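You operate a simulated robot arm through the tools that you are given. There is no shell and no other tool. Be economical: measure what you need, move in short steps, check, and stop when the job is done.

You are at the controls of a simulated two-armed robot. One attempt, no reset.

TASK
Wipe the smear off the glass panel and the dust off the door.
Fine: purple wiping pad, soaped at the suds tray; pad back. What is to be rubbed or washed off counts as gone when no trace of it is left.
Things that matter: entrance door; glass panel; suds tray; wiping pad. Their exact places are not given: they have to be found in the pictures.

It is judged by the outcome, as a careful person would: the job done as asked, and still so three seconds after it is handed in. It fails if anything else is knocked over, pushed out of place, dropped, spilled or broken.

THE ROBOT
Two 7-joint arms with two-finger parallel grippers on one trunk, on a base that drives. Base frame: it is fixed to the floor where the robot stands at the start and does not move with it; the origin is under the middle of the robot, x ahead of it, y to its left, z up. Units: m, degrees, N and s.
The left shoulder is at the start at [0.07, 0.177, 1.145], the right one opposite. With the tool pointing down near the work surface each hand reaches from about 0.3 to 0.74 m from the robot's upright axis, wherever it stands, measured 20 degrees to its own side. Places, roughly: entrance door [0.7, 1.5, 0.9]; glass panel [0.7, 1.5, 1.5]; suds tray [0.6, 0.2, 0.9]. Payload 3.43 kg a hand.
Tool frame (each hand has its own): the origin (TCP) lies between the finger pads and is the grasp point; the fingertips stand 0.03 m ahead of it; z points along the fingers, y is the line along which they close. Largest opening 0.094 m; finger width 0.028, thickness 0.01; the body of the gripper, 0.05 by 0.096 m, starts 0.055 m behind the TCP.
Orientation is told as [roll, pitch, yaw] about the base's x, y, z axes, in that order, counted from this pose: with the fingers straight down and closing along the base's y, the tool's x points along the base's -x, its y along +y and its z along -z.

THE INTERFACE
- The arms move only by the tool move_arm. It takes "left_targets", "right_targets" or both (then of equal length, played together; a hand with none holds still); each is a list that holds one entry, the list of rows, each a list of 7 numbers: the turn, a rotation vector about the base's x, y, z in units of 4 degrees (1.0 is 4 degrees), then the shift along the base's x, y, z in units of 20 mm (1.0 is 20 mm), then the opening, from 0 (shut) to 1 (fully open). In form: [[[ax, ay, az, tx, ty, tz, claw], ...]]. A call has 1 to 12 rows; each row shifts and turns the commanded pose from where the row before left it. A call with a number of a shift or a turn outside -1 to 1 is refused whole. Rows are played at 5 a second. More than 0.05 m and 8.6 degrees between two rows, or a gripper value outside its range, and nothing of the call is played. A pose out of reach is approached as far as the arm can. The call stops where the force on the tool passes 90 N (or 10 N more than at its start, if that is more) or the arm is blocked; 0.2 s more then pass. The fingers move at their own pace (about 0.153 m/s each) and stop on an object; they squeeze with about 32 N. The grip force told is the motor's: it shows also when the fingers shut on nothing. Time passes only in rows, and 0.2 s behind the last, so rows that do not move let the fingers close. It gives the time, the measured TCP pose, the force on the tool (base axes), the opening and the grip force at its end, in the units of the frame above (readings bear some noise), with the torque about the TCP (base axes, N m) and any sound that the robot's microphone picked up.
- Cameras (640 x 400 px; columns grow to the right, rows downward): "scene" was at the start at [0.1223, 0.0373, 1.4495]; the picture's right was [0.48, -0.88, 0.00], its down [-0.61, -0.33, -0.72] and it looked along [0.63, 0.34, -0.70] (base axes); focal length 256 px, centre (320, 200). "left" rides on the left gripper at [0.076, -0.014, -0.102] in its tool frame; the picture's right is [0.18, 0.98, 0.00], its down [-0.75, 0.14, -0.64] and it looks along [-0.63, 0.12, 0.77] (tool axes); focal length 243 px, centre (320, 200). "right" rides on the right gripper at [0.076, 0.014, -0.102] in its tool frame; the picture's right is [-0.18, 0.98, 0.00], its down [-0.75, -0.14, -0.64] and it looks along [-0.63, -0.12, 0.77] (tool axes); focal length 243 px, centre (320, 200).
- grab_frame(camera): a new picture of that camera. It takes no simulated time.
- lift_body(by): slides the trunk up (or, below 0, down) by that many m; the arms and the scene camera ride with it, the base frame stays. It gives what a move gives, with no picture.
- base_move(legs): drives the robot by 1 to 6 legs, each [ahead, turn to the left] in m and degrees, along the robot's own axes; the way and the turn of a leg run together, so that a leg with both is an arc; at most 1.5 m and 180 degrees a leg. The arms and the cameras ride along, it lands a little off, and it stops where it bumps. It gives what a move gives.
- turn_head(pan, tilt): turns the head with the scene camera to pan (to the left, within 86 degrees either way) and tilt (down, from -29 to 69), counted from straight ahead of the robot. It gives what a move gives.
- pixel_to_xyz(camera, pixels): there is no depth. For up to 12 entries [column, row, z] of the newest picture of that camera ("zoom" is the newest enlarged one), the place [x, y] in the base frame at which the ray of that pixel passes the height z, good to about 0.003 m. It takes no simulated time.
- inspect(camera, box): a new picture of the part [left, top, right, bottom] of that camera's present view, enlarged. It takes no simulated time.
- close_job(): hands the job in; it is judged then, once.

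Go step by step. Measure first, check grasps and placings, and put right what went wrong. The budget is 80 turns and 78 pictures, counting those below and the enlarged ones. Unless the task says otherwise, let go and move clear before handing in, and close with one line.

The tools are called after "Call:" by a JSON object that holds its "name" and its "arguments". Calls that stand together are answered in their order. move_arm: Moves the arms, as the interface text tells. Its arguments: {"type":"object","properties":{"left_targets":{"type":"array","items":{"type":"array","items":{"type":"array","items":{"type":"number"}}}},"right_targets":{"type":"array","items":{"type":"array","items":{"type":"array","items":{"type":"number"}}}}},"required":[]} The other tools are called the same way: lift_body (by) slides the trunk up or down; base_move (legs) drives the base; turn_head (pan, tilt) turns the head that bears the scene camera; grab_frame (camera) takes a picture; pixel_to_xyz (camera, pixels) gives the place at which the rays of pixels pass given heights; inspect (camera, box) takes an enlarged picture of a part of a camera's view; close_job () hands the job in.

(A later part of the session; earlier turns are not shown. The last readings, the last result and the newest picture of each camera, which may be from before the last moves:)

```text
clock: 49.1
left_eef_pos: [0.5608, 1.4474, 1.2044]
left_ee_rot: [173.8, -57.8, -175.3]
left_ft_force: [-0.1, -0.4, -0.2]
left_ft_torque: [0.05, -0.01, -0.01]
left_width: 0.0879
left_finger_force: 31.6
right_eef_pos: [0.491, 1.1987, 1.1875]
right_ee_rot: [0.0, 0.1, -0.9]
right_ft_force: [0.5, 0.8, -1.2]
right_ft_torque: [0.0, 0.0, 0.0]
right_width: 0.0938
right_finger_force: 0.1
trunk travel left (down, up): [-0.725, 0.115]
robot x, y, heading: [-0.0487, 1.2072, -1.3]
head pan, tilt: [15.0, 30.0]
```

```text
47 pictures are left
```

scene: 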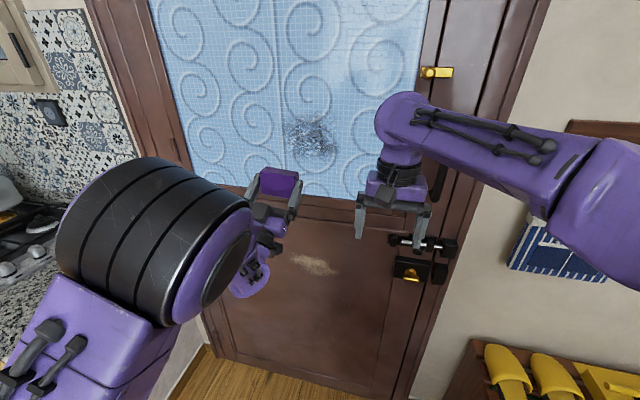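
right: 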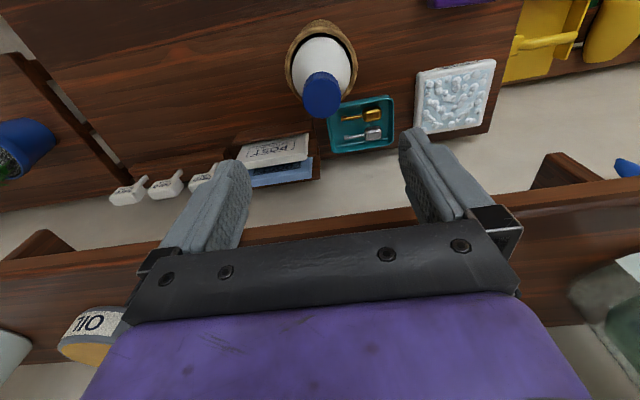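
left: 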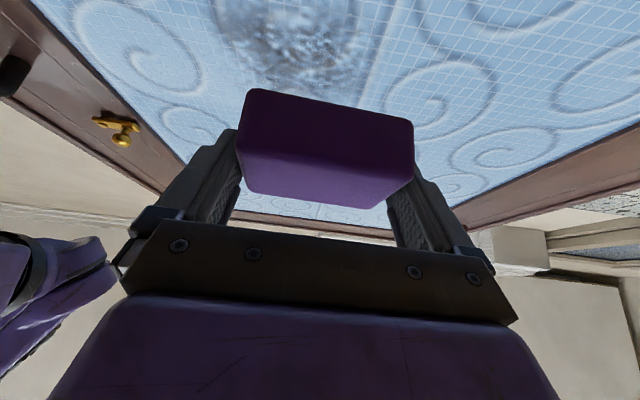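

Smear centre is at scene (311,136), dust at (314,265). I'll query ray positions to triangulate against the door plane.

Call:
{"name": "pixel_to_xyz", "arguments": {"camera": "scene", "pixels": [[311, 136, 1.25], [311, 136, 1.2], [285, 136, 1.25], [342, 136, 1.25], [311, 113, 1.25], [311, 160, 1.2], [314, 265, 0.85], [314, 265, 0.8], [288, 258, 0.8], [340, 272, 0.8]]}}

Call:
{"name": "pixel_to_xyz", "arguments": {"camera": "left", "pixels": [[293, 35, 1.25], [293, 35, 1.3], [220, 20, 1.25], [365, 40, 1.25], [320, 200, 1.5]]}}

Call:
{"name": "inspect", "arguments": {"camera": "scene", "box": [240, 90, 400, 290]}}

```text
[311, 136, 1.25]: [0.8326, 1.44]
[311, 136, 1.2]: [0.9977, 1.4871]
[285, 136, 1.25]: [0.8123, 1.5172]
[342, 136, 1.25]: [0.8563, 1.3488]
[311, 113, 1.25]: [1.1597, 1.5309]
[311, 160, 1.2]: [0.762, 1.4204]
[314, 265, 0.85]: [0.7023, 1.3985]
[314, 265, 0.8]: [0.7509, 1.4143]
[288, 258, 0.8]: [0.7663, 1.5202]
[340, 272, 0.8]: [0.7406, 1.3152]
```

```text
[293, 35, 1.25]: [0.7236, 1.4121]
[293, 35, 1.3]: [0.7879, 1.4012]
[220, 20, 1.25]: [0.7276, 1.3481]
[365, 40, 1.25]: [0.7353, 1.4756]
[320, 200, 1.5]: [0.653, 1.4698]
```

```text
2.00 times, centred on (320, 190) of scene
```

zoom: 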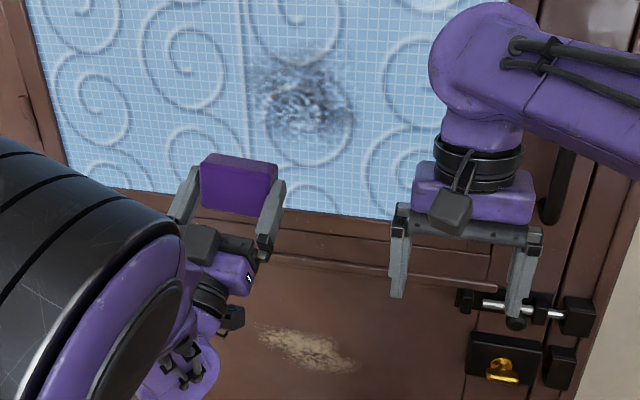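

The smear spans y≈1.345–1.495, z≈1.20–1.335 at x≈0.77; dust y≈1.31–1.52, z≈0.76–0.82. I'll bring the pad close to the lower-right corner of the smear and shift the right hand out of the way.

Call:
{"name": "move_arm", "arguments": {"left_targets": [[[0, 0, 0.1, 1, -0.72, 0, 0], [0, 0, 0.1, 1, -0.72, 0, 0], [0, 0, 0, 1, -0.72, 0, 0], [0, 0, 0, 1, -0.72, 0, 0], [0, 0, 0, 1, -0.72, 0, 0], [0, 0, 0, 1, -0.72, 0, 0], [0, 0, 0, 0, 0, 0, 0]]], "right_targets": [[[0, 0, 0, -0.5, -1, 0, 1], [0, 0, 0, -0.5, -1, 0, 1], [0, 0, 0, -0.5, -1, 0, 1], [0, 0, 0, -0.5, -1, 0, 1], [0, 0, 0, -0.5, -1, 0, 1], [0, 0, 0, 0, -1, 0, 1], [0, 0, 0, 0, 0, 0, 1]]]}}

Call:
{"name": "grab_frame", "arguments": {"camera": "scene"}}

Call:
{"name": "grab_frame", "arguments": {"camera": "left"}}

```text
clock: 50.7
left_eef_pos: [0.6813, 1.3627, 1.2057]
left_ee_rot: [173.8, -58.0, -174.6]
left_ft_force: [-1.1, -0.9, 0.7]
left_ft_torque: [-0.01, -0.02, 0.01]
left_width: 0.0878
left_finger_force: 32.4
right_eef_pos: [0.4412, 1.0807, 1.1891]
right_ee_rot: [0.0, 0.0, -1.1]
right_ft_force: [-0.1, -0.1, 0.1]
right_ft_torque: [-0.02, -0.03, -0.03]
right_width: 0.094
right_finger_force: 0.0
trunk travel left (down, up): [-0.725, 0.115]
robot x, y, heading: [-0.0476, 1.2102, -1.4]
head pan, tilt: [15.0, 30.0]
```

```text
45 pictures are left
```

scene: 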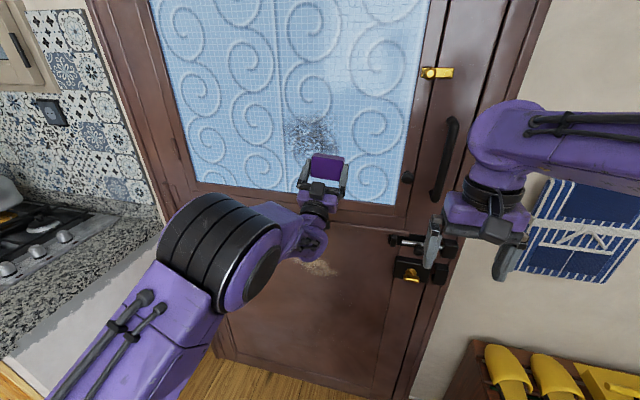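

```text
44 pictures are left
```

left: 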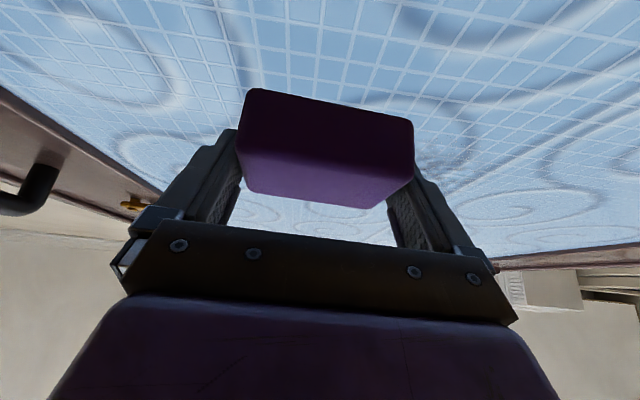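

Approaching the glass gently.

Call:
{"name": "move_arm", "arguments": {"left_targets": [[[0, 0, 0, 1, 0, 0, 0], [0, 0, 0, 0.6, 0, 0, 0], [0, 0, 0, 0.3, 0, 0, 0], [0, 0, 0, 0.3, 0, 0, 0], [0, 0, 0, 0, 0, 0, 0]]]}}

```text
clock: 51.3
left_eef_pos: [0.6904, 1.3627, 1.2079]
left_ee_rot: [173.9, -57.8, -174.7]
left_ft_force: [-64.7, 8.0, -0.9]
left_ft_torque: [0.73, 0.0, -1.73]
left_width: 0.0879
left_finger_force: 31.7
right_eef_pos: [0.4219, 1.0816, 1.1963]
right_ee_rot: [0.0, -0.9, -0.9]
right_ft_force: [-0.8, 0.2, -0.7]
right_ft_torque: [0.0, -0.03, -0.04]
right_width: 0.094
right_finger_force: 0.0
trunk travel left (down, up): [-0.725, 0.115]
robot x, y, heading: [-0.0514, 1.211, -0.7]
head pan, tilt: [15.0, 30.0]
stopped in row 3 (left hand): the force on the tool passed its limit at 100 N (the readings are from after the stop); the commanded pose is now the measured one
```

Contact came earlier, at TCP x≈0.69 (glass surface x≈0.735). I'll back off slightly to get a moderate force.

Call:
{"name": "move_arm", "arguments": {"left_targets": [[[0, 0, 0, -0.4, 0, 0, 0], [0, 0, 0, 0, 0, 0, 0]]]}}

Call:
{"name": "grab_frame", "arguments": {"camera": "left"}}

Call:
{"name": "inspect", "arguments": {"camera": "scene", "box": [240, 80, 400, 280]}}

```text
clock: 51.9
left_eef_pos: [0.6906, 1.3619, 1.2051]
left_ee_rot: [173.8, -57.9, -174.7]
left_ft_force: [-35.4, 3.2, 12.1]
left_ft_torque: [-0.24, -0.67, -0.55]
left_width: 0.0881
left_finger_force: 31.4
right_eef_pos: [0.4296, 1.0803, 1.192]
right_ee_rot: [0.1, -0.6, -1.0]
right_ft_force: [-0.8, -0.1, -0.1]
right_ft_torque: [0.04, 0.02, -0.01]
right_width: 0.0942
right_finger_force: 0.2
trunk travel left (down, up): [-0.725, 0.115]
robot x, y, heading: [-0.0533, 1.2134, -0.9]
head pan, tilt: [15.0, 30.0]
```

```text
43 pictures are left
```

left: 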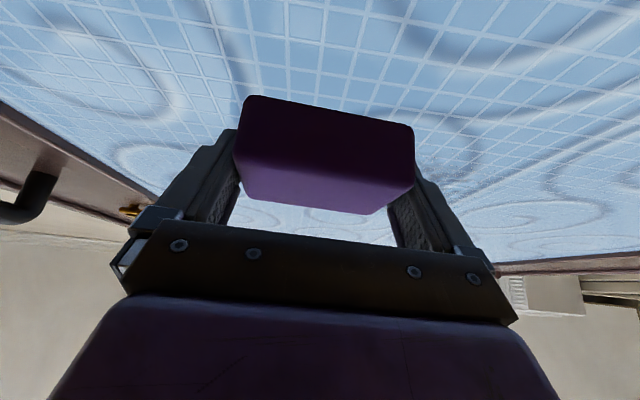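

```text
2.00 times, centred on (320, 180) of scene
```

zoom: 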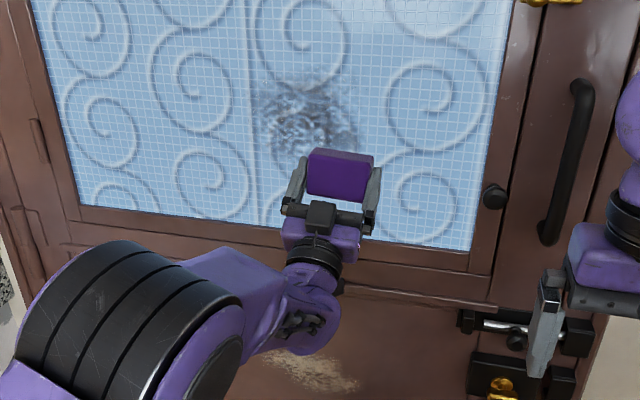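

Holding 35 N on the glass. Starting the raster: sweep left, step up, sweep right, step up.

Call:
{"name": "move_arm", "arguments": {"left_targets": [[[0, 0, 0, 0, 0, -0.5, 0], [0, 0, 0, 0, 1, 0, 0], [0, 0, 0, 0, 1, 0, 0], [0, 0, 0, 0, 1, 0, 0], [0, 0, 0, 0, 1, 0, 0], [0, 0, 0, 0, 1, 0, 0], [0, 0, 0, 0, 1, 0, 0], [0, 0, 0, 0, 0, 1, 0], [0, 0, 0, 0, 0, 0.5, 0], [0, 0, 0, 0, -1, 0, 0], [0, 0, 0, 0, -1, 0, 0], [0, 0, 0, 0, -1, 0, 0]]]}}

Call:
{"name": "move_arm", "arguments": {"left_targets": [[[0, 0, 0, 0, -1, 0, 0], [0, 0, 0, 0, -1, 0, 0], [0, 0, 0, 0, -1, 0, 0], [0, 0, 0, 0, 0, 1, 0], [0, 0, 0, 0, 0, 0.5, 0], [0, 0, 0, 0, 1, 0, 0], [0, 0, 0, 0, 1, 0, 0], [0, 0, 0, 0, 1, 0, 0], [0, 0, 0, 0, 1, 0, 0], [0, 0, 0, 0, 1, 0, 0], [0, 0, 0, 0, 1, 0, 0], [0, 0, 0, 0, 0, 0, 0]]]}}

Call:
{"name": "inspect", "arguments": {"camera": "scene", "box": [240, 80, 400, 280]}}

```text
clock: 54.5
left_eef_pos: [0.6905, 1.424, 1.2255]
left_ee_rot: [174.0, -58.2, -174.9]
left_ft_force: [-45.7, 14.8, -5.1]
left_ft_torque: [0.06, 0.06, -0.2]
left_width: 0.088
left_finger_force: 31.7
right_eef_pos: [0.4296, 1.0832, 1.1943]
right_ee_rot: [-0.2, -0.6, -1.0]
right_ft_force: [0.4, -0.6, -0.2]
right_ft_torque: [0.02, 0.01, 0.0]
right_width: 0.0939
right_finger_force: 0.0
trunk travel left (down, up): [-0.725, 0.115]
robot x, y, heading: [-0.052, 1.2086, -0.6]
head pan, tilt: [15.0, 30.0]
```

```text
clock: 57.1
left_eef_pos: [0.6912, 1.4773, 1.2535]
left_ee_rot: [173.3, -58.1, -174.3]
left_ft_force: [-42.5, -16.1, -1.7]
left_ft_torque: [0.01, -0.01, -1.8]
left_width: 0.0882
left_finger_force: 32.2
right_eef_pos: [0.4281, 1.0772, 1.1929]
right_ee_rot: [0.2, -0.6, -1.0]
right_ft_force: [-0.3, 0.0, 0.4]
right_ft_torque: [0.01, -0.02, -0.02]
right_width: 0.0941
right_finger_force: 0.1
trunk travel left (down, up): [-0.725, 0.115]
robot x, y, heading: [-0.0487, 1.208, -0.7]
head pan, tilt: [15.0, 30.0]
```

```text
2.00 times, centred on (320, 180) of scene
```

zoom: 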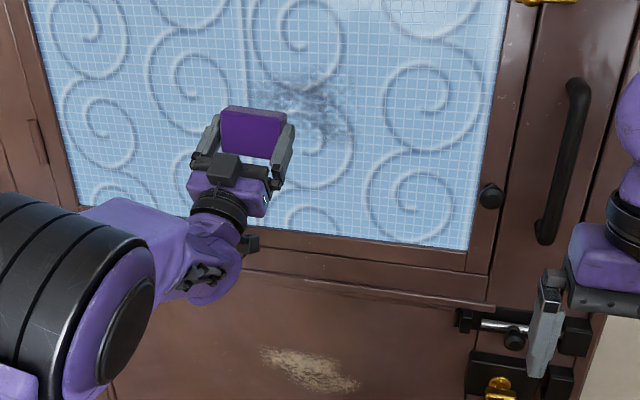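

It works; the lower part is fading. Continuing the raster upward.

Call:
{"name": "move_arm", "arguments": {"left_targets": [[[0, 0, 0, 0, 0, 1, 0], [0, 0, 0, 0, -1, 0.3, 0], [0, 0, 0, 0, -1, 0, 0], [0, 0, 0, 0, -1, 0, 0], [0, 0, 0, 0, -1, 0, 0], [0, 0, 0, 0, -1, 0, 0], [0, 0, 0, 0, -1, 0, 0], [0, 0, 0, 0, 0, 1, 0], [0, 0, 0, 0, 1, 0.3, 0], [0, 0, 0, 0, 1, 0, 0], [0, 0, 0, 0, 1, 0, 0], [0, 0, 0, 0, 1, 0, 0]]]}}

Call:
{"name": "move_arm", "arguments": {"left_targets": [[[0, 0, 0, 0, 1, 0, 0], [0, 0, 0, 0, 1, 0, 0], [0, 0, 0, 0, 0, 1, 0], [0, 0, 0, 0, -1, 0.3, 0], [0, 0, 0, 0, -1, 0, 0], [0, 0, 0, 0, -1, 0, 0], [0, 0, 0, 0, -1, 0, 0], [0, 0, 0, 0, -1, 0, 0], [0, 0, 0, 0, -1, 0, 0], [0, 0, 0, 0, 0, 0, 0]]]}}

Call:
{"name": "inspect", "arguments": {"camera": "scene", "box": [240, 60, 400, 260]}}

```text
clock: 58.9
left_eef_pos: [0.6903, 1.3607, 1.2881]
left_ee_rot: [173.8, -58.7, -174.7]
left_ft_force: [-32.2, 8.6, -0.4]
left_ft_torque: [-0.38, -0.48, 0.11]
left_width: 0.0881
left_finger_force: 31.9
right_eef_pos: [0.4302, 1.0822, 1.1921]
right_ee_rot: [0.0, -0.5, -0.8]
right_ft_force: [-0.2, -0.1, 0.3]
right_ft_torque: [0.02, 0.0, 0.02]
right_width: 0.0939
right_finger_force: 0.1
trunk travel left (down, up): [-0.725, 0.115]
robot x, y, heading: [-0.0481, 1.2079, -0.6]
head pan, tilt: [15.0, 30.0]
stopped in row 8 (left hand): the force on the tool passed its limit at 116 N (the readings are from after the stop); the commanded pose is now the measured one
```

```text
clock: 61.1
left_eef_pos: [0.6906, 1.3001, 1.3196]
left_ee_rot: [176.9, -58.7, -176.3]
left_ft_force: [-56.3, 13.7, -9.1]
left_ft_torque: [-0.1, 0.03, -2.13]
left_width: 0.0883
left_finger_force: 32.1
right_eef_pos: [0.4249, 1.0838, 1.1951]
right_ee_rot: [-0.2, -0.8, -1.0]
right_ft_force: [0.1, -0.5, 0.3]
right_ft_torque: [0.02, -0.02, -0.03]
right_width: 0.0941
right_finger_force: 0.0
trunk travel left (down, up): [-0.725, 0.115]
robot x, y, heading: [-0.0483, 1.2113, -0.8]
head pan, tilt: [15.0, 30.0]
```

```text
2.00 times, centred on (320, 160) of scene
```

zoom: 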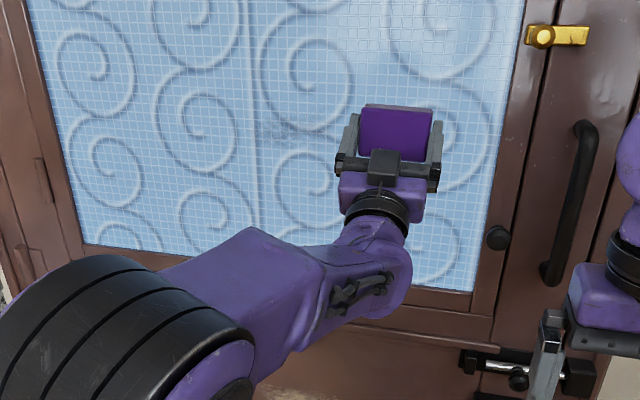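

Mostly gone; faint traces remain around zoom (300,130). I'll ease the force a bit and sweep back left and then right again.

Call:
{"name": "move_arm", "arguments": {"left_targets": [[[-0.5, 0, 0, -0.2, 1, 0, 0], [0, 0, 0, 0, 1, 0, 0], [0, 0, 0, 0, 1, 0, 0], [0, 0, 0, 0, 1, 0, 0], [0, 0, 0, 0, 1, 0, 0], [0, 0, 0, 0, 1, 0, 0], [0, 0, 0, 0, 1, 0, 0], [0, 0, 0, 0, 1, 0, 0], [0, 0, 0, 0, 1, 0, 0], [0, 0, 0, 0, 0, -0.6, 0], [0, 0, 0, 0, 0, -0.6, 0], [0, 0, 0, 0, -1, 0, 0]]]}}

Call:
{"name": "move_arm", "arguments": {"left_targets": [[[0, 0, 0, 0, -1, 0, 0], [0, 0, 0, 0, -1, 0, 0], [0, 0, 0, 0, -1, 0, 0], [0, 0, 0, 0, -1, 0, 0], [0, 0, 0, 0, -1, 0, 0], [0, 0, 0, 0, -1, 0, 0], [0, 0, 0, 0, -1, 0, 0], [0, 0, 0, 0, 0, 0, 0]]]}}

Call:
{"name": "inspect", "arguments": {"camera": "scene", "box": [240, 60, 400, 260]}}

```text
clock: 63.7
left_eef_pos: [0.6915, 1.4435, 1.2828]
left_ee_rot: [177.5, -59.3, -177.9]
left_ft_force: [-19.0, 9.5, -2.2]
left_ft_torque: [-0.2, -0.61, -0.03]
left_width: 0.0878
left_finger_force: 32.0
right_eef_pos: [0.4323, 1.0823, 1.1907]
right_ee_rot: [-0.2, -0.2, -1.0]
right_ft_force: [0.5, -0.1, -0.5]
right_ft_torque: [0.01, 0.03, -0.02]
right_width: 0.0941
right_finger_force: 0.0
trunk travel left (down, up): [-0.725, 0.115]
robot x, y, heading: [-0.0534, 1.2076, -0.8]
head pan, tilt: [15.0, 30.0]
```

```text
clock: 65.5
left_eef_pos: [0.6895, 1.3082, 1.2886]
left_ee_rot: [178.7, -59.2, -178.7]
left_ft_force: [-33.3, 8.4, -6.2]
left_ft_torque: [-0.09, -0.11, -1.22]
left_width: 0.0882
left_finger_force: 31.4
right_eef_pos: [0.4316, 1.0828, 1.191]
right_ee_rot: [0.0, -0.5, -1.0]
right_ft_force: [0.8, -0.6, -0.2]
right_ft_torque: [0.0, -0.02, 0.03]
right_width: 0.0936
right_finger_force: 0.1
trunk travel left (down, up): [-0.725, 0.115]
robot x, y, heading: [-0.0532, 1.2081, -1.1]
head pan, tilt: [15.0, 30.0]
```

```text
2.00 times, centred on (320, 160) of scene
```

zoom: 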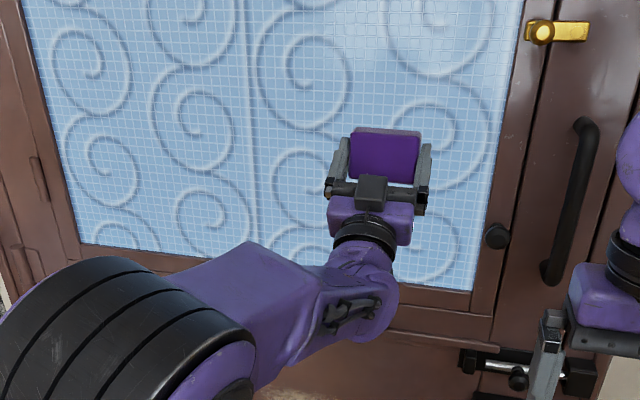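

The glass looks clean. I'll back off and check closely without the hand in front.

Call:
{"name": "move_arm", "arguments": {"left_targets": [[[0, 0, 0, -1, 0, 0, 0], [0, 0, 0, -1, 0, 0, 0], [0, 0, 0, -1, 0, 0, 0], [0, 0, 0, -1, 0, 0, 0], [0, 0, 0, -1, 0, 0, 0], [0, 0, 0, 0, 0, 0, 0]]]}}

Call:
{"name": "lift_body", "arguments": {"by": -0.25}}

Call:
{"name": "turn_head", "arguments": {"pan": 17, "tilt": 5}}

Call:
{"name": "inspect", "arguments": {"camera": "scene", "box": [220, 60, 420, 260]}}

```text
clock: 66.3
left_eef_pos: [0.667, 1.3309, 1.1702]
left_ee_rot: [-178.7, -70.3, -178.7]
left_ft_force: [0.3, 0.3, -0.8]
left_ft_torque: [-0.01, 0.06, 0.02]
left_width: 0.0879
left_finger_force: 32.2
right_eef_pos: [0.4394, 1.0801, 1.1888]
right_ee_rot: [0.0, -0.1, -0.9]
right_ft_force: [0.3, -0.9, -0.4]
right_ft_torque: [-0.01, 0.01, -0.01]
right_width: 0.0941
right_finger_force: 0.0
trunk travel left (down, up): [-0.725, 0.115]
robot x, y, heading: [-0.048, 1.2115, -0.9]
head pan, tilt: [15.0, 30.0]
stopped in row 3 (left hand): the arm was blocked; the commanded pose is now the measured one
```

```text
clock: 68.9
left_eef_pos: [0.6677, 1.3309, 0.9199]
left_ee_rot: [-178.4, -70.2, -179.0]
left_ft_force: [-0.1, 0.4, 0.4]
left_ft_torque: [-0.01, 0.01, -0.02]
left_width: 0.0882
left_finger_force: 32.3
right_eef_pos: [0.44, 1.0817, 0.9375]
right_ee_rot: [0.1, -0.1, -0.8]
right_ft_force: [0.5, 0.8, -0.7]
right_ft_torque: [-0.03, -0.01, 0.01]
right_width: 0.0941
right_finger_force: 0.0
trunk travel left (down, up): [-0.475, 0.365]
robot x, y, heading: [-0.0507, 1.2101, -1.1]
head pan, tilt: [15.0, 30.0]
```

```text
clock: 69.8
left_eef_pos: [0.6675, 1.3306, 0.9203]
left_ee_rot: [-178.7, -70.3, -179.0]
left_ft_force: [0.1, -0.4, -0.6]
left_ft_torque: [-0.04, 0.0, -0.01]
left_width: 0.0885
left_finger_force: 32.2
right_eef_pos: [0.4397, 1.0816, 0.9378]
right_ee_rot: [0.0, 0.0, -0.8]
right_ft_force: [-0.3, -0.2, 0.6]
right_ft_torque: [0.03, 0.0, 0.03]
right_width: 0.0942
right_finger_force: 0.0
trunk travel left (down, up): [-0.475, 0.365]
robot x, y, heading: [-0.0513, 1.2107, -0.9]
head pan, tilt: [17.0, 5.0]
```

```text
2.00 times, centred on (320, 160) of scene
```

zoom: 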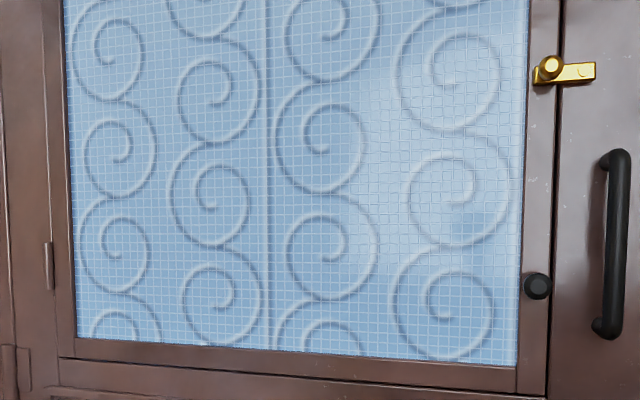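

The glass is clean in the close view. The arm slipped to a less upright pitch on retreat, so I'll back the base 6 cm, restore the pitch, lower further, and look at the dust.

Call:
{"name": "base_move", "arguments": {"legs": [[-0.06, 0]]}}

Call:
{"name": "move_arm", "arguments": {"left_targets": [[[0, -1, 0, 0, 0, 0, 0], [0, -1, 0, 0, 0, 0, 0], [0, -1, 0, 0, 0, 0, 0], [0, 0, 0, 0, 0, 0, 0]]]}}

Call:
{"name": "lift_body", "arguments": {"by": -0.15}}

Call:
{"name": "turn_head", "arguments": {"pan": 15, "tilt": 20}}

Call:
{"name": "grab_frame", "arguments": {"camera": "scene"}}

```text
clock: 70.8
left_eef_pos: [0.6072, 1.331, 0.9214]
left_ee_rot: [-178.6, -70.1, -179.0]
left_ft_force: [0.1, -0.4, 0.3]
left_ft_torque: [0.0, 0.05, 0.03]
left_width: 0.0883
left_finger_force: 32.0
right_eef_pos: [0.3801, 1.0835, 0.939]
right_ee_rot: [0.0, 0.0, -0.8]
right_ft_force: [0.0, 0.0, 0.5]
right_ft_torque: [-0.01, 0.02, 0.0]
right_width: 0.0941
right_finger_force: 0.1
trunk travel left (down, up): [-0.475, 0.365]
robot x, y, heading: [-0.1093, 1.2085, -0.7]
head pan, tilt: [17.0, 5.0]
```

```text
clock: 71.8
left_eef_pos: [0.61, 1.3415, 0.9207]
left_ee_rot: [-176.9, -58.2, -179.4]
left_ft_force: [0.0, 0.2, -0.4]
left_ft_torque: [-0.01, 0.01, 0.01]
left_width: 0.0878
left_finger_force: 32.5
right_eef_pos: [0.3802, 1.082, 0.938]
right_ee_rot: [0.0, 0.0, -0.9]
right_ft_force: [-0.3, 0.1, -0.2]
right_ft_torque: [0.0, 0.01, -0.02]
right_width: 0.094
right_finger_force: 0.0
trunk travel left (down, up): [-0.475, 0.365]
robot x, y, heading: [-0.1082, 1.2108, -0.8]
head pan, tilt: [17.0, 5.0]
```

```text
clock: 73.5
left_eef_pos: [0.6097, 1.3403, 0.7708]
left_ee_rot: [-176.9, -58.3, -179.6]
left_ft_force: [-0.3, 1.1, -0.7]
left_ft_torque: [0.01, 0.03, 0.0]
left_width: 0.0879
left_finger_force: 31.8
right_eef_pos: [0.3808, 1.0822, 0.7887]
right_ee_rot: [-0.1, 0.0, -0.9]
right_ft_force: [-0.4, 0.3, 0.1]
right_ft_torque: [0.01, -0.02, 0.0]
right_width: 0.0939
right_finger_force: 0.0
trunk travel left (down, up): [-0.325, 0.515]
robot x, y, heading: [-0.1066, 1.2095, -1.0]
head pan, tilt: [17.0, 5.0]
```

```text
clock: 74.3
left_eef_pos: [0.6092, 1.3409, 0.7717]
left_ee_rot: [-176.8, -58.3, -179.6]
left_ft_force: [0.1, -0.2, -1.4]
left_ft_torque: [0.04, 0.01, -0.02]
left_width: 0.0879
left_finger_force: 32.1
right_eef_pos: [0.3816, 1.0816, 0.7881]
right_ee_rot: [0.0, 0.0, -0.9]
right_ft_force: [0.2, 0.2, 0.5]
right_ft_torque: [-0.04, -0.01, 0.02]
right_width: 0.0942
right_finger_force: 0.0
trunk travel left (down, up): [-0.325, 0.515]
robot x, y, heading: [-0.1093, 1.2085, -1.0]
head pan, tilt: [15.0, 20.0]
```

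```text
37 pictures are left
```

scene: 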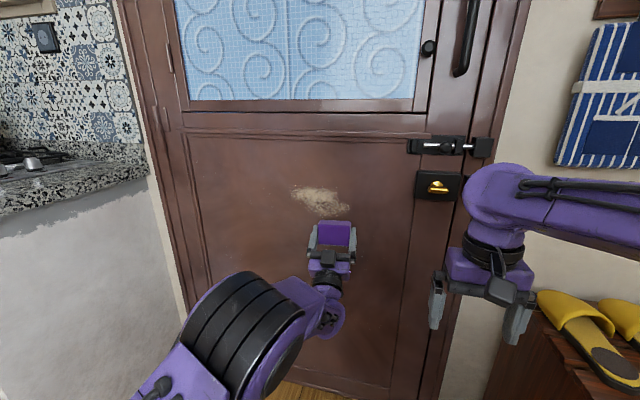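

Dust is at (290–348, 187–217). Measuring.

Call:
{"name": "pixel_to_xyz", "arguments": {"camera": "scene", "pixels": [[320, 202, 0.85], [320, 202, 0.8], [320, 187, 0.85], [320, 217, 0.8], [290, 202, 0.83], [350, 202, 0.83], [320, 217, 0.85]]}}

Call:
{"name": "inspect", "arguments": {"camera": "scene", "box": [260, 160, 400, 260]}}

```text
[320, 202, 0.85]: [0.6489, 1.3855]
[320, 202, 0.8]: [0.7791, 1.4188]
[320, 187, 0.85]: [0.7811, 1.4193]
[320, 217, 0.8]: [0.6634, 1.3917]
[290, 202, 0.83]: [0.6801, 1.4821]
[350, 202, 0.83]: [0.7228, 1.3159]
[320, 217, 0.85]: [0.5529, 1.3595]
```

```text
4.00 times, centred on (330, 210) of scene
```

zoom: 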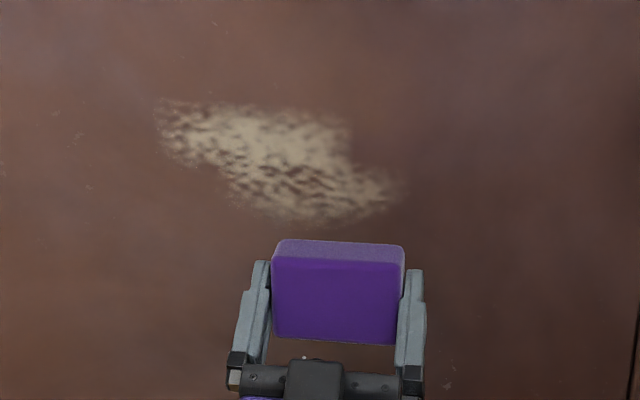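

Dust covers y≈1.315–1.50, z≈0.76–0.87. I'll drive 5 cm ahead, square the pad, and approach.

Call:
{"name": "base_move", "arguments": {"legs": [[0.05, 0]]}}

Call:
{"name": "move_arm", "arguments": {"left_targets": [[[0, 0, -0.4, 0, 0, 0, 0], [0, 0, -0.4, 0, 0, 0, 0], [0, 0, 0, 0.4, 0, 0, 0], [0, 0, 0, 0.2, 0, 0, 0], [0, 0, 0, 0.2, 0, 0, 0], [0, 0, 0, 0.2, 0, 0, 0], [0, 0, 0, 0, 0, 0, 0]]]}}

```text
clock: 75.2
left_eef_pos: [0.6606, 1.3411, 0.771]
left_ee_rot: [-176.9, -58.3, -179.6]
left_ft_force: [0.0, -0.8, -1.4]
left_ft_torque: [0.0, -0.02, -0.02]
left_width: 0.0879
left_finger_force: 32.2
right_eef_pos: [0.4316, 1.0808, 0.7865]
right_ee_rot: [0.0, 0.1, -0.9]
right_ft_force: [-0.7, 0.0, 0.0]
right_ft_torque: [0.0, -0.01, -0.01]
right_width: 0.0941
right_finger_force: 0.0
trunk travel left (down, up): [-0.325, 0.515]
robot x, y, heading: [-0.0579, 1.2118, -0.8]
head pan, tilt: [15.0, 20.0]
```

```text
clock: 76.8
left_eef_pos: [0.6799, 1.3422, 0.7714]
left_ee_rot: [-177.0, -58.2, 177.2]
left_ft_force: [-0.4, -0.5, 0.4]
left_ft_torque: [0.02, 0.0, -0.01]
left_width: 0.0882
left_finger_force: 31.5
right_eef_pos: [0.4311, 1.0826, 0.7879]
right_ee_rot: [0.0, 0.0, -0.9]
right_ft_force: [-0.6, 0.0, 0.6]
right_ft_torque: [0.01, 0.02, -0.01]
right_width: 0.094
right_finger_force: 0.2
trunk travel left (down, up): [-0.325, 0.515]
robot x, y, heading: [-0.0592, 1.21, -0.9]
head pan, tilt: [15.0, 20.0]
```

No contact yet; a few more small steps.

Call:
{"name": "move_arm", "arguments": {"left_targets": [[[0, 0, 0, 0.2, 0, 0, 0], [0, 0, 0, 0.2, 0, 0, 0], [0, 0, 0, 0.2, 0, 0, 0], [0, 0, 0, 0, 0, 0, 0]]]}}

```text
clock: 77.8
left_eef_pos: [0.6922, 1.3422, 0.7728]
left_ee_rot: [-176.9, -58.2, 177.2]
left_ft_force: [-0.8, -0.2, 0.2]
left_ft_torque: [-0.03, 0.04, -0.01]
left_width: 0.088
left_finger_force: 31.6
right_eef_pos: [0.4305, 1.0814, 0.7878]
right_ee_rot: [0.0, 0.0, -0.9]
right_ft_force: [0.0, 0.6, 0.0]
right_ft_torque: [0.01, 0.01, 0.0]
right_width: 0.0943
right_finger_force: 0.1
trunk travel left (down, up): [-0.325, 0.515]
robot x, y, heading: [-0.0581, 1.2103, -1.0]
head pan, tilt: [15.0, 20.0]
```

Call:
{"name": "move_arm", "arguments": {"left_targets": [[[0, 0, 0, 0.2, 0, 0, 0], [0, 0, 0, 0.2, 0, 0, 0], [0, 0, 0, 0.2, 0, 0, 0], [0, 0, 0, 0, 0, 0, 0]]]}}

```text
clock: 78.5
left_eef_pos: [0.6929, 1.341, 0.7718]
left_ee_rot: [-176.6, -58.2, 177.0]
left_ft_force: [-44.6, 2.4, 2.6]
left_ft_torque: [0.12, -0.09, 0.67]
left_width: 0.088
left_finger_force: 32.1
right_eef_pos: [0.4248, 1.0818, 0.7924]
right_ee_rot: [0.1, -0.4, -0.9]
right_ft_force: [-0.1, 0.0, 0.2]
right_ft_torque: [-0.02, -0.03, 0.04]
right_width: 0.0937
right_finger_force: 0.0
trunk travel left (down, up): [-0.325, 0.515]
robot x, y, heading: [-0.0643, 1.2093, -0.7]
head pan, tilt: [15.0, 20.0]
stopped in row 3 (left hand): the force on the tool passed its limit at 99 N (the readings are from after the stop); the commanded pose is now the measured one
```

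In contact at about 45 N. Easing off slightly and starting the dust raster.

Call:
{"name": "move_arm", "arguments": {"left_targets": [[[0, 0, 0, -0.15, 0, -0.4, 0], [0, 0, 0, 0, 1, 0, 0], [0, 0, 0, 0, 1, 0, 0], [0, 0, 0, 0, 1, 0, 0], [0, 0, 0, 0, 1, 0, 0], [0, 0, 0, 0, 1, 0, 0], [0, 0, 0, 0, 1, 0, 0], [0, 0, 0, 0, 1, 0, 0], [0, 0, 0, 0, 0.4, 0.8, 0], [0, 0, 0, 0, 0, 0.8, 0], [0, 0, 0, 0, -1, 0, 0], [0, 0, 0, 0, -1, 0, 0]]]}}

Call:
{"name": "move_arm", "arguments": {"left_targets": [[[0, 0, 0, 0, -1, 0, 0], [0, 0, 0, 0, -1, 0, 0], [0, 0, 0, 0, -1, 0, 0], [0, 0, 0, 0, -1, 0, 0], [0, 0, 0, 0, -1, 0, 0], [0, 0, 0, 0, -1, 0, 0], [0, 0, 0, 0, -0.4, 0, 0], [0, 0, 0, 0, 0, 0.8, 0], [0, 0, 0, 0, 0, 0.8, 0], [0, 0, 0, 0, 1, 0, 0], [0, 0, 0, 0, 1, 0, 0], [0, 0, 0, 0, 1, 0, 0]]]}}

Call:
{"name": "inspect", "arguments": {"camera": "scene", "box": [240, 140, 400, 260]}}

```text
clock: 81.1
left_eef_pos: [0.6924, 1.45, 0.7955]
left_ee_rot: [-176.4, -58.3, 177.1]
left_ft_force: [-41.5, 13.2, -3.1]
left_ft_torque: [0.12, 0.22, -0.06]
left_width: 0.0879
left_finger_force: 32.3
right_eef_pos: [0.426, 1.0821, 0.7909]
right_ee_rot: [-0.1, -0.3, -0.9]
right_ft_force: [0.7, 0.4, 0.4]
right_ft_torque: [-0.01, 0.01, -0.02]
right_width: 0.094
right_finger_force: 0.0
trunk travel left (down, up): [-0.325, 0.515]
robot x, y, heading: [-0.0616, 1.2074, -0.4]
head pan, tilt: [15.0, 20.0]
```

```text
clock: 83.2
left_eef_pos: [0.6926, 1.3198, 0.8246]
left_ee_rot: [-177.2, -58.8, 176.8]
left_ft_force: [-15.1, 1.0, 2.5]
left_ft_torque: [0.32, -0.12, 0.66]
left_width: 0.0878
left_finger_force: 31.9
right_eef_pos: [0.426, 1.0815, 0.7901]
right_ee_rot: [-0.1, -0.1, -0.8]
right_ft_force: [-0.3, -0.3, -0.6]
right_ft_torque: [0.0, -0.03, -0.01]
right_width: 0.0938
right_finger_force: 0.0
trunk travel left (down, up): [-0.325, 0.515]
robot x, y, heading: [-0.0635, 1.2052, -0.8]
head pan, tilt: [15.0, 20.0]
stopped in row 10 (left hand): the force on the tool passed its limit at 136 N (the readings are from after the stop); the commanded pose is now the measured one
```

```text
3.33 times, centred on (320, 200) of scene
```

zoom: 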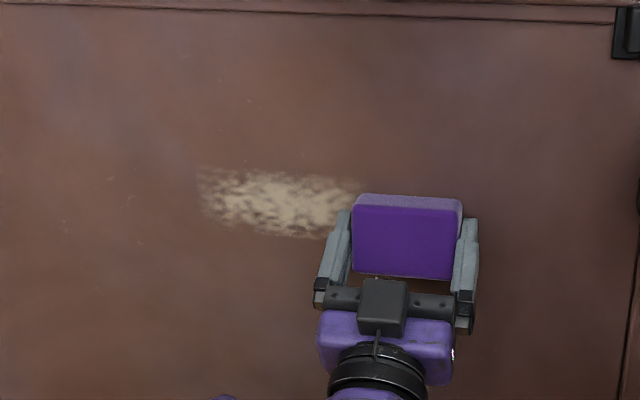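

The lower half is gone. Continuing at the current height, with gentler reversals.

Call:
{"name": "move_arm", "arguments": {"left_targets": [[[0, 0, 0, 0.15, 0.4, 0, 0], [0, 0, 0, 0, 0.7, 0, 0], [0, 0, 0, 0, 1, 0, 0], [0, 0, 0, 0, 1, 0, 0], [0, 0, 0, 0, 1, 0, 0], [0, 0, 0, 0, 1, 0, 0], [0, 0, 0, 0, 1, 0, 0], [0, 0, 0, 0, 1, 0, 0], [0, 0, 0, 0, 0.8, 0, 0], [0, 0, 0, 0, 0, 0.6, 0], [0, 0, 0, 0, 0, 0.6, 0], [0, 0, 0, 0, -0.5, 0, 0]]]}}

Call:
{"name": "move_arm", "arguments": {"left_targets": [[[0, 0, 0, 0, -0.8, 0, 0], [0, 0, 0, 0, -1, 0, 0], [0, 0, 0, 0, -1, 0, 0], [0, 0, 0, 0, -1, 0, 0], [0, 0, 0, 0, -1, 0, 0], [0, 0, 0, 0, -1, 0, 0], [0, 0, 0, 0, -1, 0, 0], [0, 0, 0, 0, -0.7, 0, 0], [0, 0, 0, 0, 0, 0, 0]]]}}

Call:
{"name": "inspect", "arguments": {"camera": "scene", "box": [240, 140, 400, 260]}}

```text
clock: 83.9
left_eef_pos: [0.6926, 1.3375, 0.8244]
left_ee_rot: [-177.6, -58.6, 176.9]
left_ft_force: [-33.0, -4.7, 4.3]
left_ft_torque: [0.52, -0.26, 1.38]
left_width: 0.0879
left_finger_force: 32.6
right_eef_pos: [0.4229, 1.0808, 0.7911]
right_ee_rot: [0.1, -0.4, -1.0]
right_ft_force: [-0.9, -0.3, -0.1]
right_ft_torque: [0.03, -0.03, 0.01]
right_width: 0.094
right_finger_force: 0.1
trunk travel left (down, up): [-0.325, 0.515]
robot x, y, heading: [-0.0638, 1.2111, -0.9]
head pan, tilt: [15.0, 20.0]
stopped in row 3 (left hand): the force on the tool passed its limit at 128 N (the readings are from after the stop); the commanded pose is now the measured one
```

```text
clock: 85.9
left_eef_pos: [0.6924, 1.1958, 0.8276]
left_ee_rot: [-176.5, -58.6, 176.0]
left_ft_force: [-45.8, 32.2, 0.2]
left_ft_torque: [-0.4, -0.12, 2.39]
left_width: 0.0881
left_finger_force: 32.0
right_eef_pos: [0.4229, 1.0835, 0.7905]
right_ee_rot: [-0.3, -0.4, -1.0]
right_ft_force: [0.4, 0.4, -0.2]
right_ft_torque: [0.0, -0.01, -0.02]
right_width: 0.0937
right_finger_force: 0.0
trunk travel left (down, up): [-0.325, 0.515]
robot x, y, heading: [-0.0641, 1.2154, -1.0]
head pan, tilt: [15.0, 20.0]
```

```text
3.33 times, centred on (320, 200) of scene
```

zoom: 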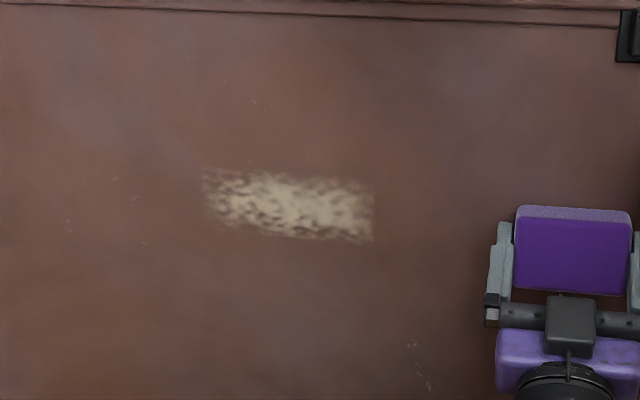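

The remaining dust band is at zoom (200–372,165–242). Easing the force a bit, then one sweep to the left across it.

Call:
{"name": "move_arm", "arguments": {"left_targets": [[[0, 0, 0, -0.35, 0, 0, 0], [0, 0, 0, 0, 0.4, 0, 0], [0, 0, 0, 0, 0.8, 0, 0], [0, 0, 0, 0, 1, 0, 0], [0, 0, 0, 0, 1, 0, 0], [0, 0, 0, 0, 1, 0, 0], [0, 0, 0, 0, 1, 0, 0], [0, 0, 0, 0, 1, 0, 0], [0, 0, 0, 0, 1, 0, 0], [0, 0, 0, 0, 1, 0, 0], [0, 0, 0, 0, 1, 0, 0], [0, 0, 0, 0, 1, 0, 0]]]}}

Call:
{"name": "inspect", "arguments": {"camera": "scene", "box": [240, 140, 400, 260]}}

```text
clock: 88.5
left_eef_pos: [0.6907, 1.3924, 0.821]
left_ee_rot: [-177.5, -59.2, 176.7]
left_ft_force: [-0.4, 1.1, 0.0]
left_ft_torque: [0.0, -0.01, 0.01]
left_width: 0.0879
left_finger_force: 31.7
right_eef_pos: [0.4267, 1.0805, 0.7885]
right_ee_rot: [0.0, -0.1, -1.0]
right_ft_force: [-0.5, -0.7, 0.1]
right_ft_torque: [-0.01, -0.02, -0.01]
right_width: 0.0941
right_finger_force: 0.0
trunk travel left (down, up): [-0.325, 0.515]
robot x, y, heading: [-0.062, 1.2111, -1.2]
head pan, tilt: [15.0, 20.0]
```

```text
3.33 times, centred on (320, 200) of scene
```

zoom: 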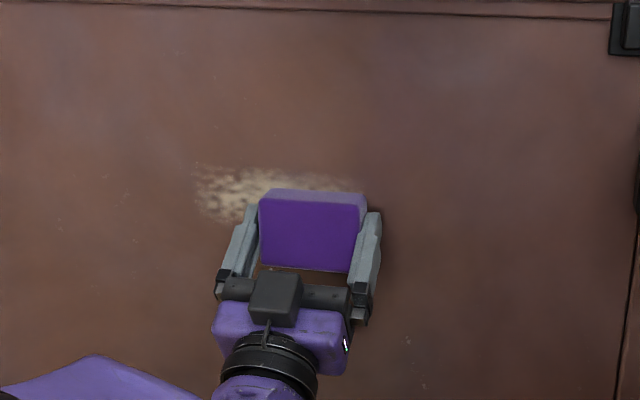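

It just lost contact. Adding 4–5 mm forward, continuing left, then up and back.

Call:
{"name": "move_arm", "arguments": {"left_targets": [[[0, 0, 0, 0.3, 0, 0, 0], [0, 0, 0, 0, 0.5, 0, 0], [0, 0, 0, 0, 1, 0, 0], [0, 0, 0, 0, 1, 0, 0], [0, 0, 0, 0, 1, 0, 0], [0, 0, 0, 0, 1, 0, 0], [0, 0, 0, 0, 0, 0.5, 0], [0, 0, 0, 0, 0, 0.5, 0], [0, 0, 0, 0, -0.5, 0, 0], [0, 0, 0, 0, -1, 0, 0], [0, 0, 0, 0, -1, 0, 0], [0, 0, 0, 0, -1, 0, 0]]]}}

Call:
{"name": "inspect", "arguments": {"camera": "scene", "box": [240, 140, 400, 260]}}

```text
clock: 91.1
left_eef_pos: [0.6915, 1.4122, 0.8437]
left_ee_rot: [-177.4, -58.8, 176.6]
left_ft_force: [-39.4, 14.0, -1.4]
left_ft_torque: [-0.1, -0.05, 2.31]
left_width: 0.088
left_finger_force: 31.6
right_eef_pos: [0.4226, 1.0819, 0.7911]
right_ee_rot: [-0.2, -0.3, -1.0]
right_ft_force: [0.7, 0.6, 0.3]
right_ft_torque: [0.02, 0.01, 0.03]
right_width: 0.0939
right_finger_force: 0.2
trunk travel left (down, up): [-0.325, 0.515]
robot x, y, heading: [-0.0657, 1.2118, -0.9]
head pan, tilt: [15.0, 20.0]
```

```text
3.33 times, centred on (320, 200) of scene
```

zoom: 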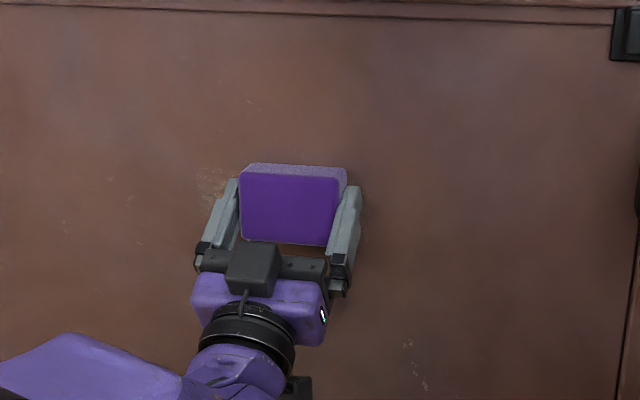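

Nearly gone; faint remains at zoom (205,185). Continue right, then back left past y 1.5.

Call:
{"name": "move_arm", "arguments": {"left_targets": [[[0, 0, 0, 0, -1, 0, 0], [0, 0, 0, 0, -1, 0, 0], [0, 0, 0, 0, -1, 0, 0], [0, 0, 0, -0.1, -0.8, 0, 0], [0, 0, 0, 0, 0, 0.3, 0], [0, 0, 0, 0, 0.4, 0, 0], [0, 0, 0, 0, 0.7, 0, 0], [0, 0, 0, 0, 1, 0, 0], [0, 0, 0, 0, 1, 0, 0], [0, 0, 0, 0, 1, 0, 0], [0, 0, 0, 0, 1, 0, 0], [0, 0, 0, 0, 1, 0, 0]]]}}

Call:
{"name": "inspect", "arguments": {"camera": "scene", "box": [240, 140, 400, 260]}}

```text
clock: 93.7
left_eef_pos: [0.6916, 1.4591, 0.8489]
left_ee_rot: [-177.5, -59.1, 176.9]
left_ft_force: [-14.7, -5.2, -0.3]
left_ft_torque: [-0.01, -0.1, 0.5]
left_width: 0.088
left_finger_force: 32.1
right_eef_pos: [0.4264, 1.0798, 0.7879]
right_ee_rot: [0.0, 0.0, -0.9]
right_ft_force: [-0.3, 0.7, -0.6]
right_ft_torque: [-0.03, 0.0, -0.01]
right_width: 0.094
right_finger_force: 0.2
trunk travel left (down, up): [-0.325, 0.515]
robot x, y, heading: [-0.0627, 1.2066, -0.9]
head pan, tilt: [15.0, 20.0]
```

```text
3.33 times, centred on (320, 200) of scene
```

zoom: 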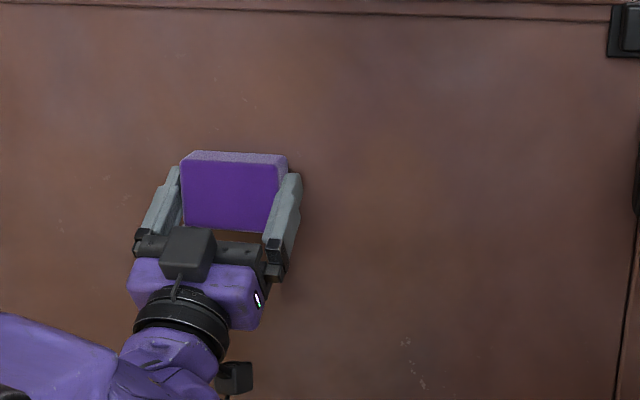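

Now a polishing pass over the left side: left to y≈1.49, down, and back right.

Call:
{"name": "move_arm", "arguments": {"left_targets": [[[0, 0, 0, 0.1, 1, 0, 0], [0, 0, 0, 0, 0.7, 0, 0], [0, 0, 0, 0, 0, -0.6, 0], [0, 0, 0, 0, 0, -0.7, 0], [0, 0, 0, 0, -0.5, 0, 0], [0, 0, 0, 0, -0.8, 0, 0], [0, 0, 0, 0, -1, 0, 0], [0, 0, 0, 0, -1, 0, 0], [0, 0, 0, 0, -1, 0, 0], [0, 0, 0, 0, -1, 0, 0], [0, 0, 0, 0, -1, 0, 0], [0, 0, 0, 0, -1, 0, 0]]]}}

Call:
{"name": "inspect", "arguments": {"camera": "scene", "box": [240, 140, 400, 260]}}

```text
clock: 96.3
left_eef_pos: [0.6912, 1.3478, 0.8241]
left_ee_rot: [-177.4, -58.9, 176.6]
left_ft_force: [-41.1, 14.1, -3.7]
left_ft_torque: [-0.16, -0.04, 2.36]
left_width: 0.0883
left_finger_force: 32.4
right_eef_pos: [0.4237, 1.0809, 0.7904]
right_ee_rot: [-0.1, -0.3, -1.0]
right_ft_force: [0.2, -0.8, 0.2]
right_ft_torque: [0.01, -0.03, 0.06]
right_width: 0.094
right_finger_force: 0.0
trunk travel left (down, up): [-0.325, 0.515]
robot x, y, heading: [-0.0637, 1.212, -1.3]
head pan, tilt: [15.0, 20.0]
```

```text
3.33 times, centred on (320, 200) of scene
```

zoom: 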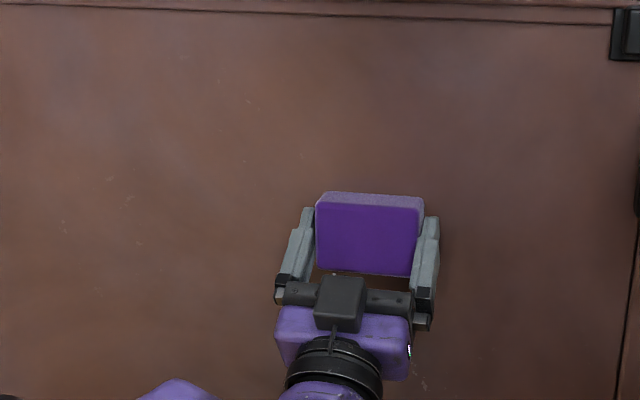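

The dust looks gone. I'll back the base away straight and check both areas unobstructed.

Call:
{"name": "base_move", "arguments": {"legs": [[-0.12, 0]]}}

Call:
{"name": "lift_body", "arguments": {"by": 0.15}}

Call:
{"name": "inspect", "arguments": {"camera": "scene", "box": [240, 160, 400, 280]}}

Call:
{"name": "inspect", "arguments": {"camera": "scene", "box": [220, 0, 420, 140]}}

```text
clock: 97.5
left_eef_pos: [0.5765, 1.3516, 0.8209]
left_ee_rot: [-177.5, -59.0, 176.8]
left_ft_force: [-0.4, 0.2, 0.9]
left_ft_torque: [0.02, 0.05, -0.01]
left_width: 0.0881
left_finger_force: 32.2
right_eef_pos: [0.3079, 1.085, 0.7888]
right_ee_rot: [0.1, 0.0, -1.0]
right_ft_force: [-0.5, -0.6, -0.2]
right_ft_torque: [-0.01, 0.01, 0.0]
right_width: 0.0942
right_finger_force: 0.2
trunk travel left (down, up): [-0.325, 0.515]
robot x, y, heading: [-0.1835, 1.2114, -1.4]
head pan, tilt: [15.0, 20.0]
```

```text
clock: 99.2
left_eef_pos: [0.5778, 1.3502, 0.971]
left_ee_rot: [-177.5, -59.1, 176.7]
left_ft_force: [0.0, 0.5, -0.5]
left_ft_torque: [0.0, -0.02, -0.01]
left_width: 0.088
left_finger_force: 32.1
right_eef_pos: [0.308, 1.0845, 0.9378]
right_ee_rot: [-0.1, 0.0, -1.0]
right_ft_force: [-0.3, -0.1, -0.4]
right_ft_torque: [0.0, -0.05, -0.03]
right_width: 0.0938
right_finger_force: 0.1
trunk travel left (down, up): [-0.475, 0.365]
robot x, y, heading: [-0.1794, 1.2071, -1.5]
head pan, tilt: [15.0, 20.0]
```

```text
3.33 times, centred on (320, 220) of scene
```

zoom: 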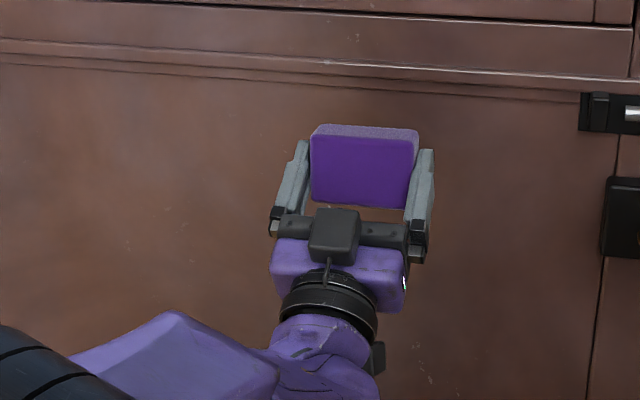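

```text
2.86 times, centred on (320, 70) of scene
```

zoom: 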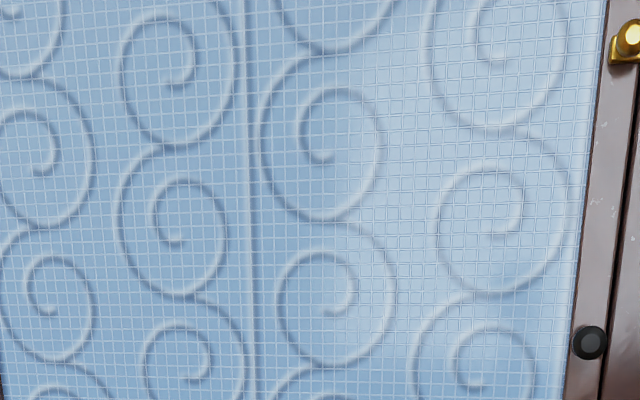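

The glass is clean. I'll raise the trunk back to travel height, which moves the hand away from the dust area, and check the door again.

Call:
{"name": "lift_body", "arguments": {"by": 0.25}}

Call:
{"name": "turn_head", "arguments": {"pan": 15, "tilt": 30}}

Call:
{"name": "inspect", "arguments": {"camera": "scene", "box": [220, 100, 420, 300]}}

```text
clock: 101.8
left_eef_pos: [0.5771, 1.351, 1.2205]
left_ee_rot: [-177.6, -59.2, 176.8]
left_ft_force: [0.2, -0.5, 0.7]
left_ft_torque: [-0.03, -0.03, 0.0]
left_width: 0.088
left_finger_force: 31.6
right_eef_pos: [0.3099, 1.0828, 1.1877]
right_ee_rot: [0.1, 0.0, -1.1]
right_ft_force: [0.3, 0.7, -0.9]
right_ft_torque: [0.03, 0.02, -0.02]
right_width: 0.0941
right_finger_force: 0.1
trunk travel left (down, up): [-0.725, 0.115]
robot x, y, heading: [-0.1819, 1.2146, -1.3]
head pan, tilt: [15.0, 20.0]
```

```text
clock: 102.5
left_eef_pos: [0.5781, 1.3502, 1.22]
left_ee_rot: [-177.4, -59.2, 176.9]
left_ft_force: [-0.1, -0.2, -0.6]
left_ft_torque: [0.0, 0.0, 0.01]
left_width: 0.0883
left_finger_force: 32.2
right_eef_pos: [0.3085, 1.082, 1.1867]
right_ee_rot: [0.0, 0.0, -1.0]
right_ft_force: [0.9, 0.1, 0.0]
right_ft_torque: [0.01, -0.01, -0.03]
right_width: 0.094
right_finger_force: 0.1
trunk travel left (down, up): [-0.725, 0.115]
robot x, y, heading: [-0.1838, 1.2113, -1.0]
head pan, tilt: [15.0, 30.0]
```

```text
2.00 times, centred on (320, 200) of scene
```

zoom: 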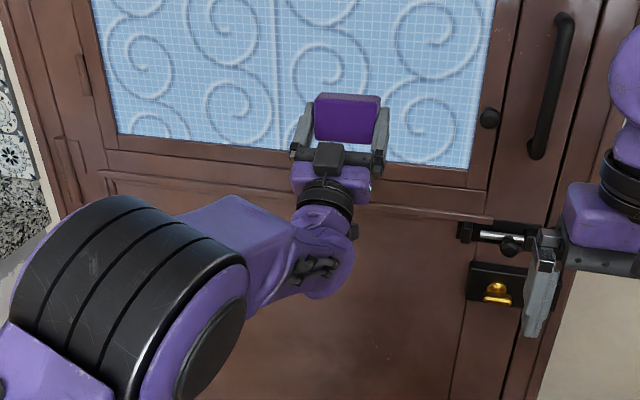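

The dust area shows clean where visible. I'll step forward slightly for island clearance, and turn left to head back, then check the door from the side.

Call:
{"name": "base_move", "arguments": {"legs": [[0.08, 0], [0, 45], [0, 46]]}}

Call:
{"name": "turn_head", "arguments": {"pan": -65, "tilt": 25}}

Call:
{"name": "grab_frame", "arguments": {"camera": "scene"}}

```text
clock: 107.8
left_eef_pos: [-0.2496, 1.9658, 1.22]
left_ee_rot: [-177.6, -59.2, -92.3]
left_ft_force: [0.6, 0.5, -1.3]
left_ft_torque: [-0.03, 0.02, 0.02]
left_width: 0.0881
left_finger_force: 32.6
right_eef_pos: [0.0201, 1.7011, 1.1881]
right_ee_rot: [0.0, 0.0, 89.7]
right_ft_force: [0.2, -0.5, -0.9]
right_ft_torque: [-0.01, 0.02, 0.02]
right_width: 0.094
right_finger_force: 0.0
trunk travel left (down, up): [-0.725, 0.115]
robot x, y, heading: [-0.1012, 1.2077, 89.3]
head pan, tilt: [15.0, 30.0]
```

```text
clock: 109.3
left_eef_pos: [-0.25, 1.9664, 1.2195]
left_ee_rot: [-177.6, -59.3, -92.4]
left_ft_force: [-0.2, -0.2, -0.2]
left_ft_torque: [0.01, -0.03, 0.01]
left_width: 0.0883
left_finger_force: 31.2
right_eef_pos: [0.0194, 1.7014, 1.188]
right_ee_rot: [-0.1, -0.1, 89.7]
right_ft_force: [0.5, -0.5, -0.3]
right_ft_torque: [-0.02, 0.02, -0.02]
right_width: 0.0938
right_finger_force: 0.1
trunk travel left (down, up): [-0.725, 0.115]
robot x, y, heading: [-0.0997, 1.208, 89.5]
head pan, tilt: [-65.0, 25.0]
```

```text
26 pictures are left
```

scene: 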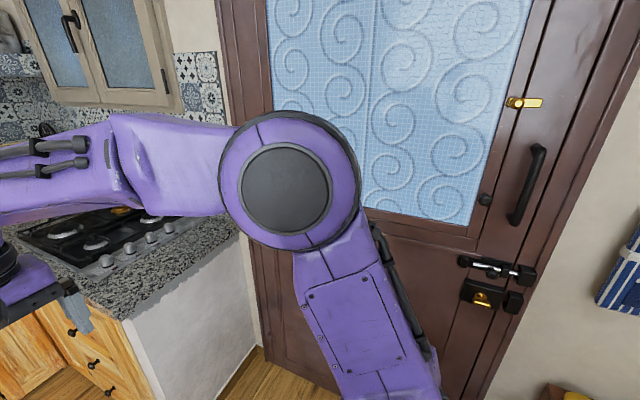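

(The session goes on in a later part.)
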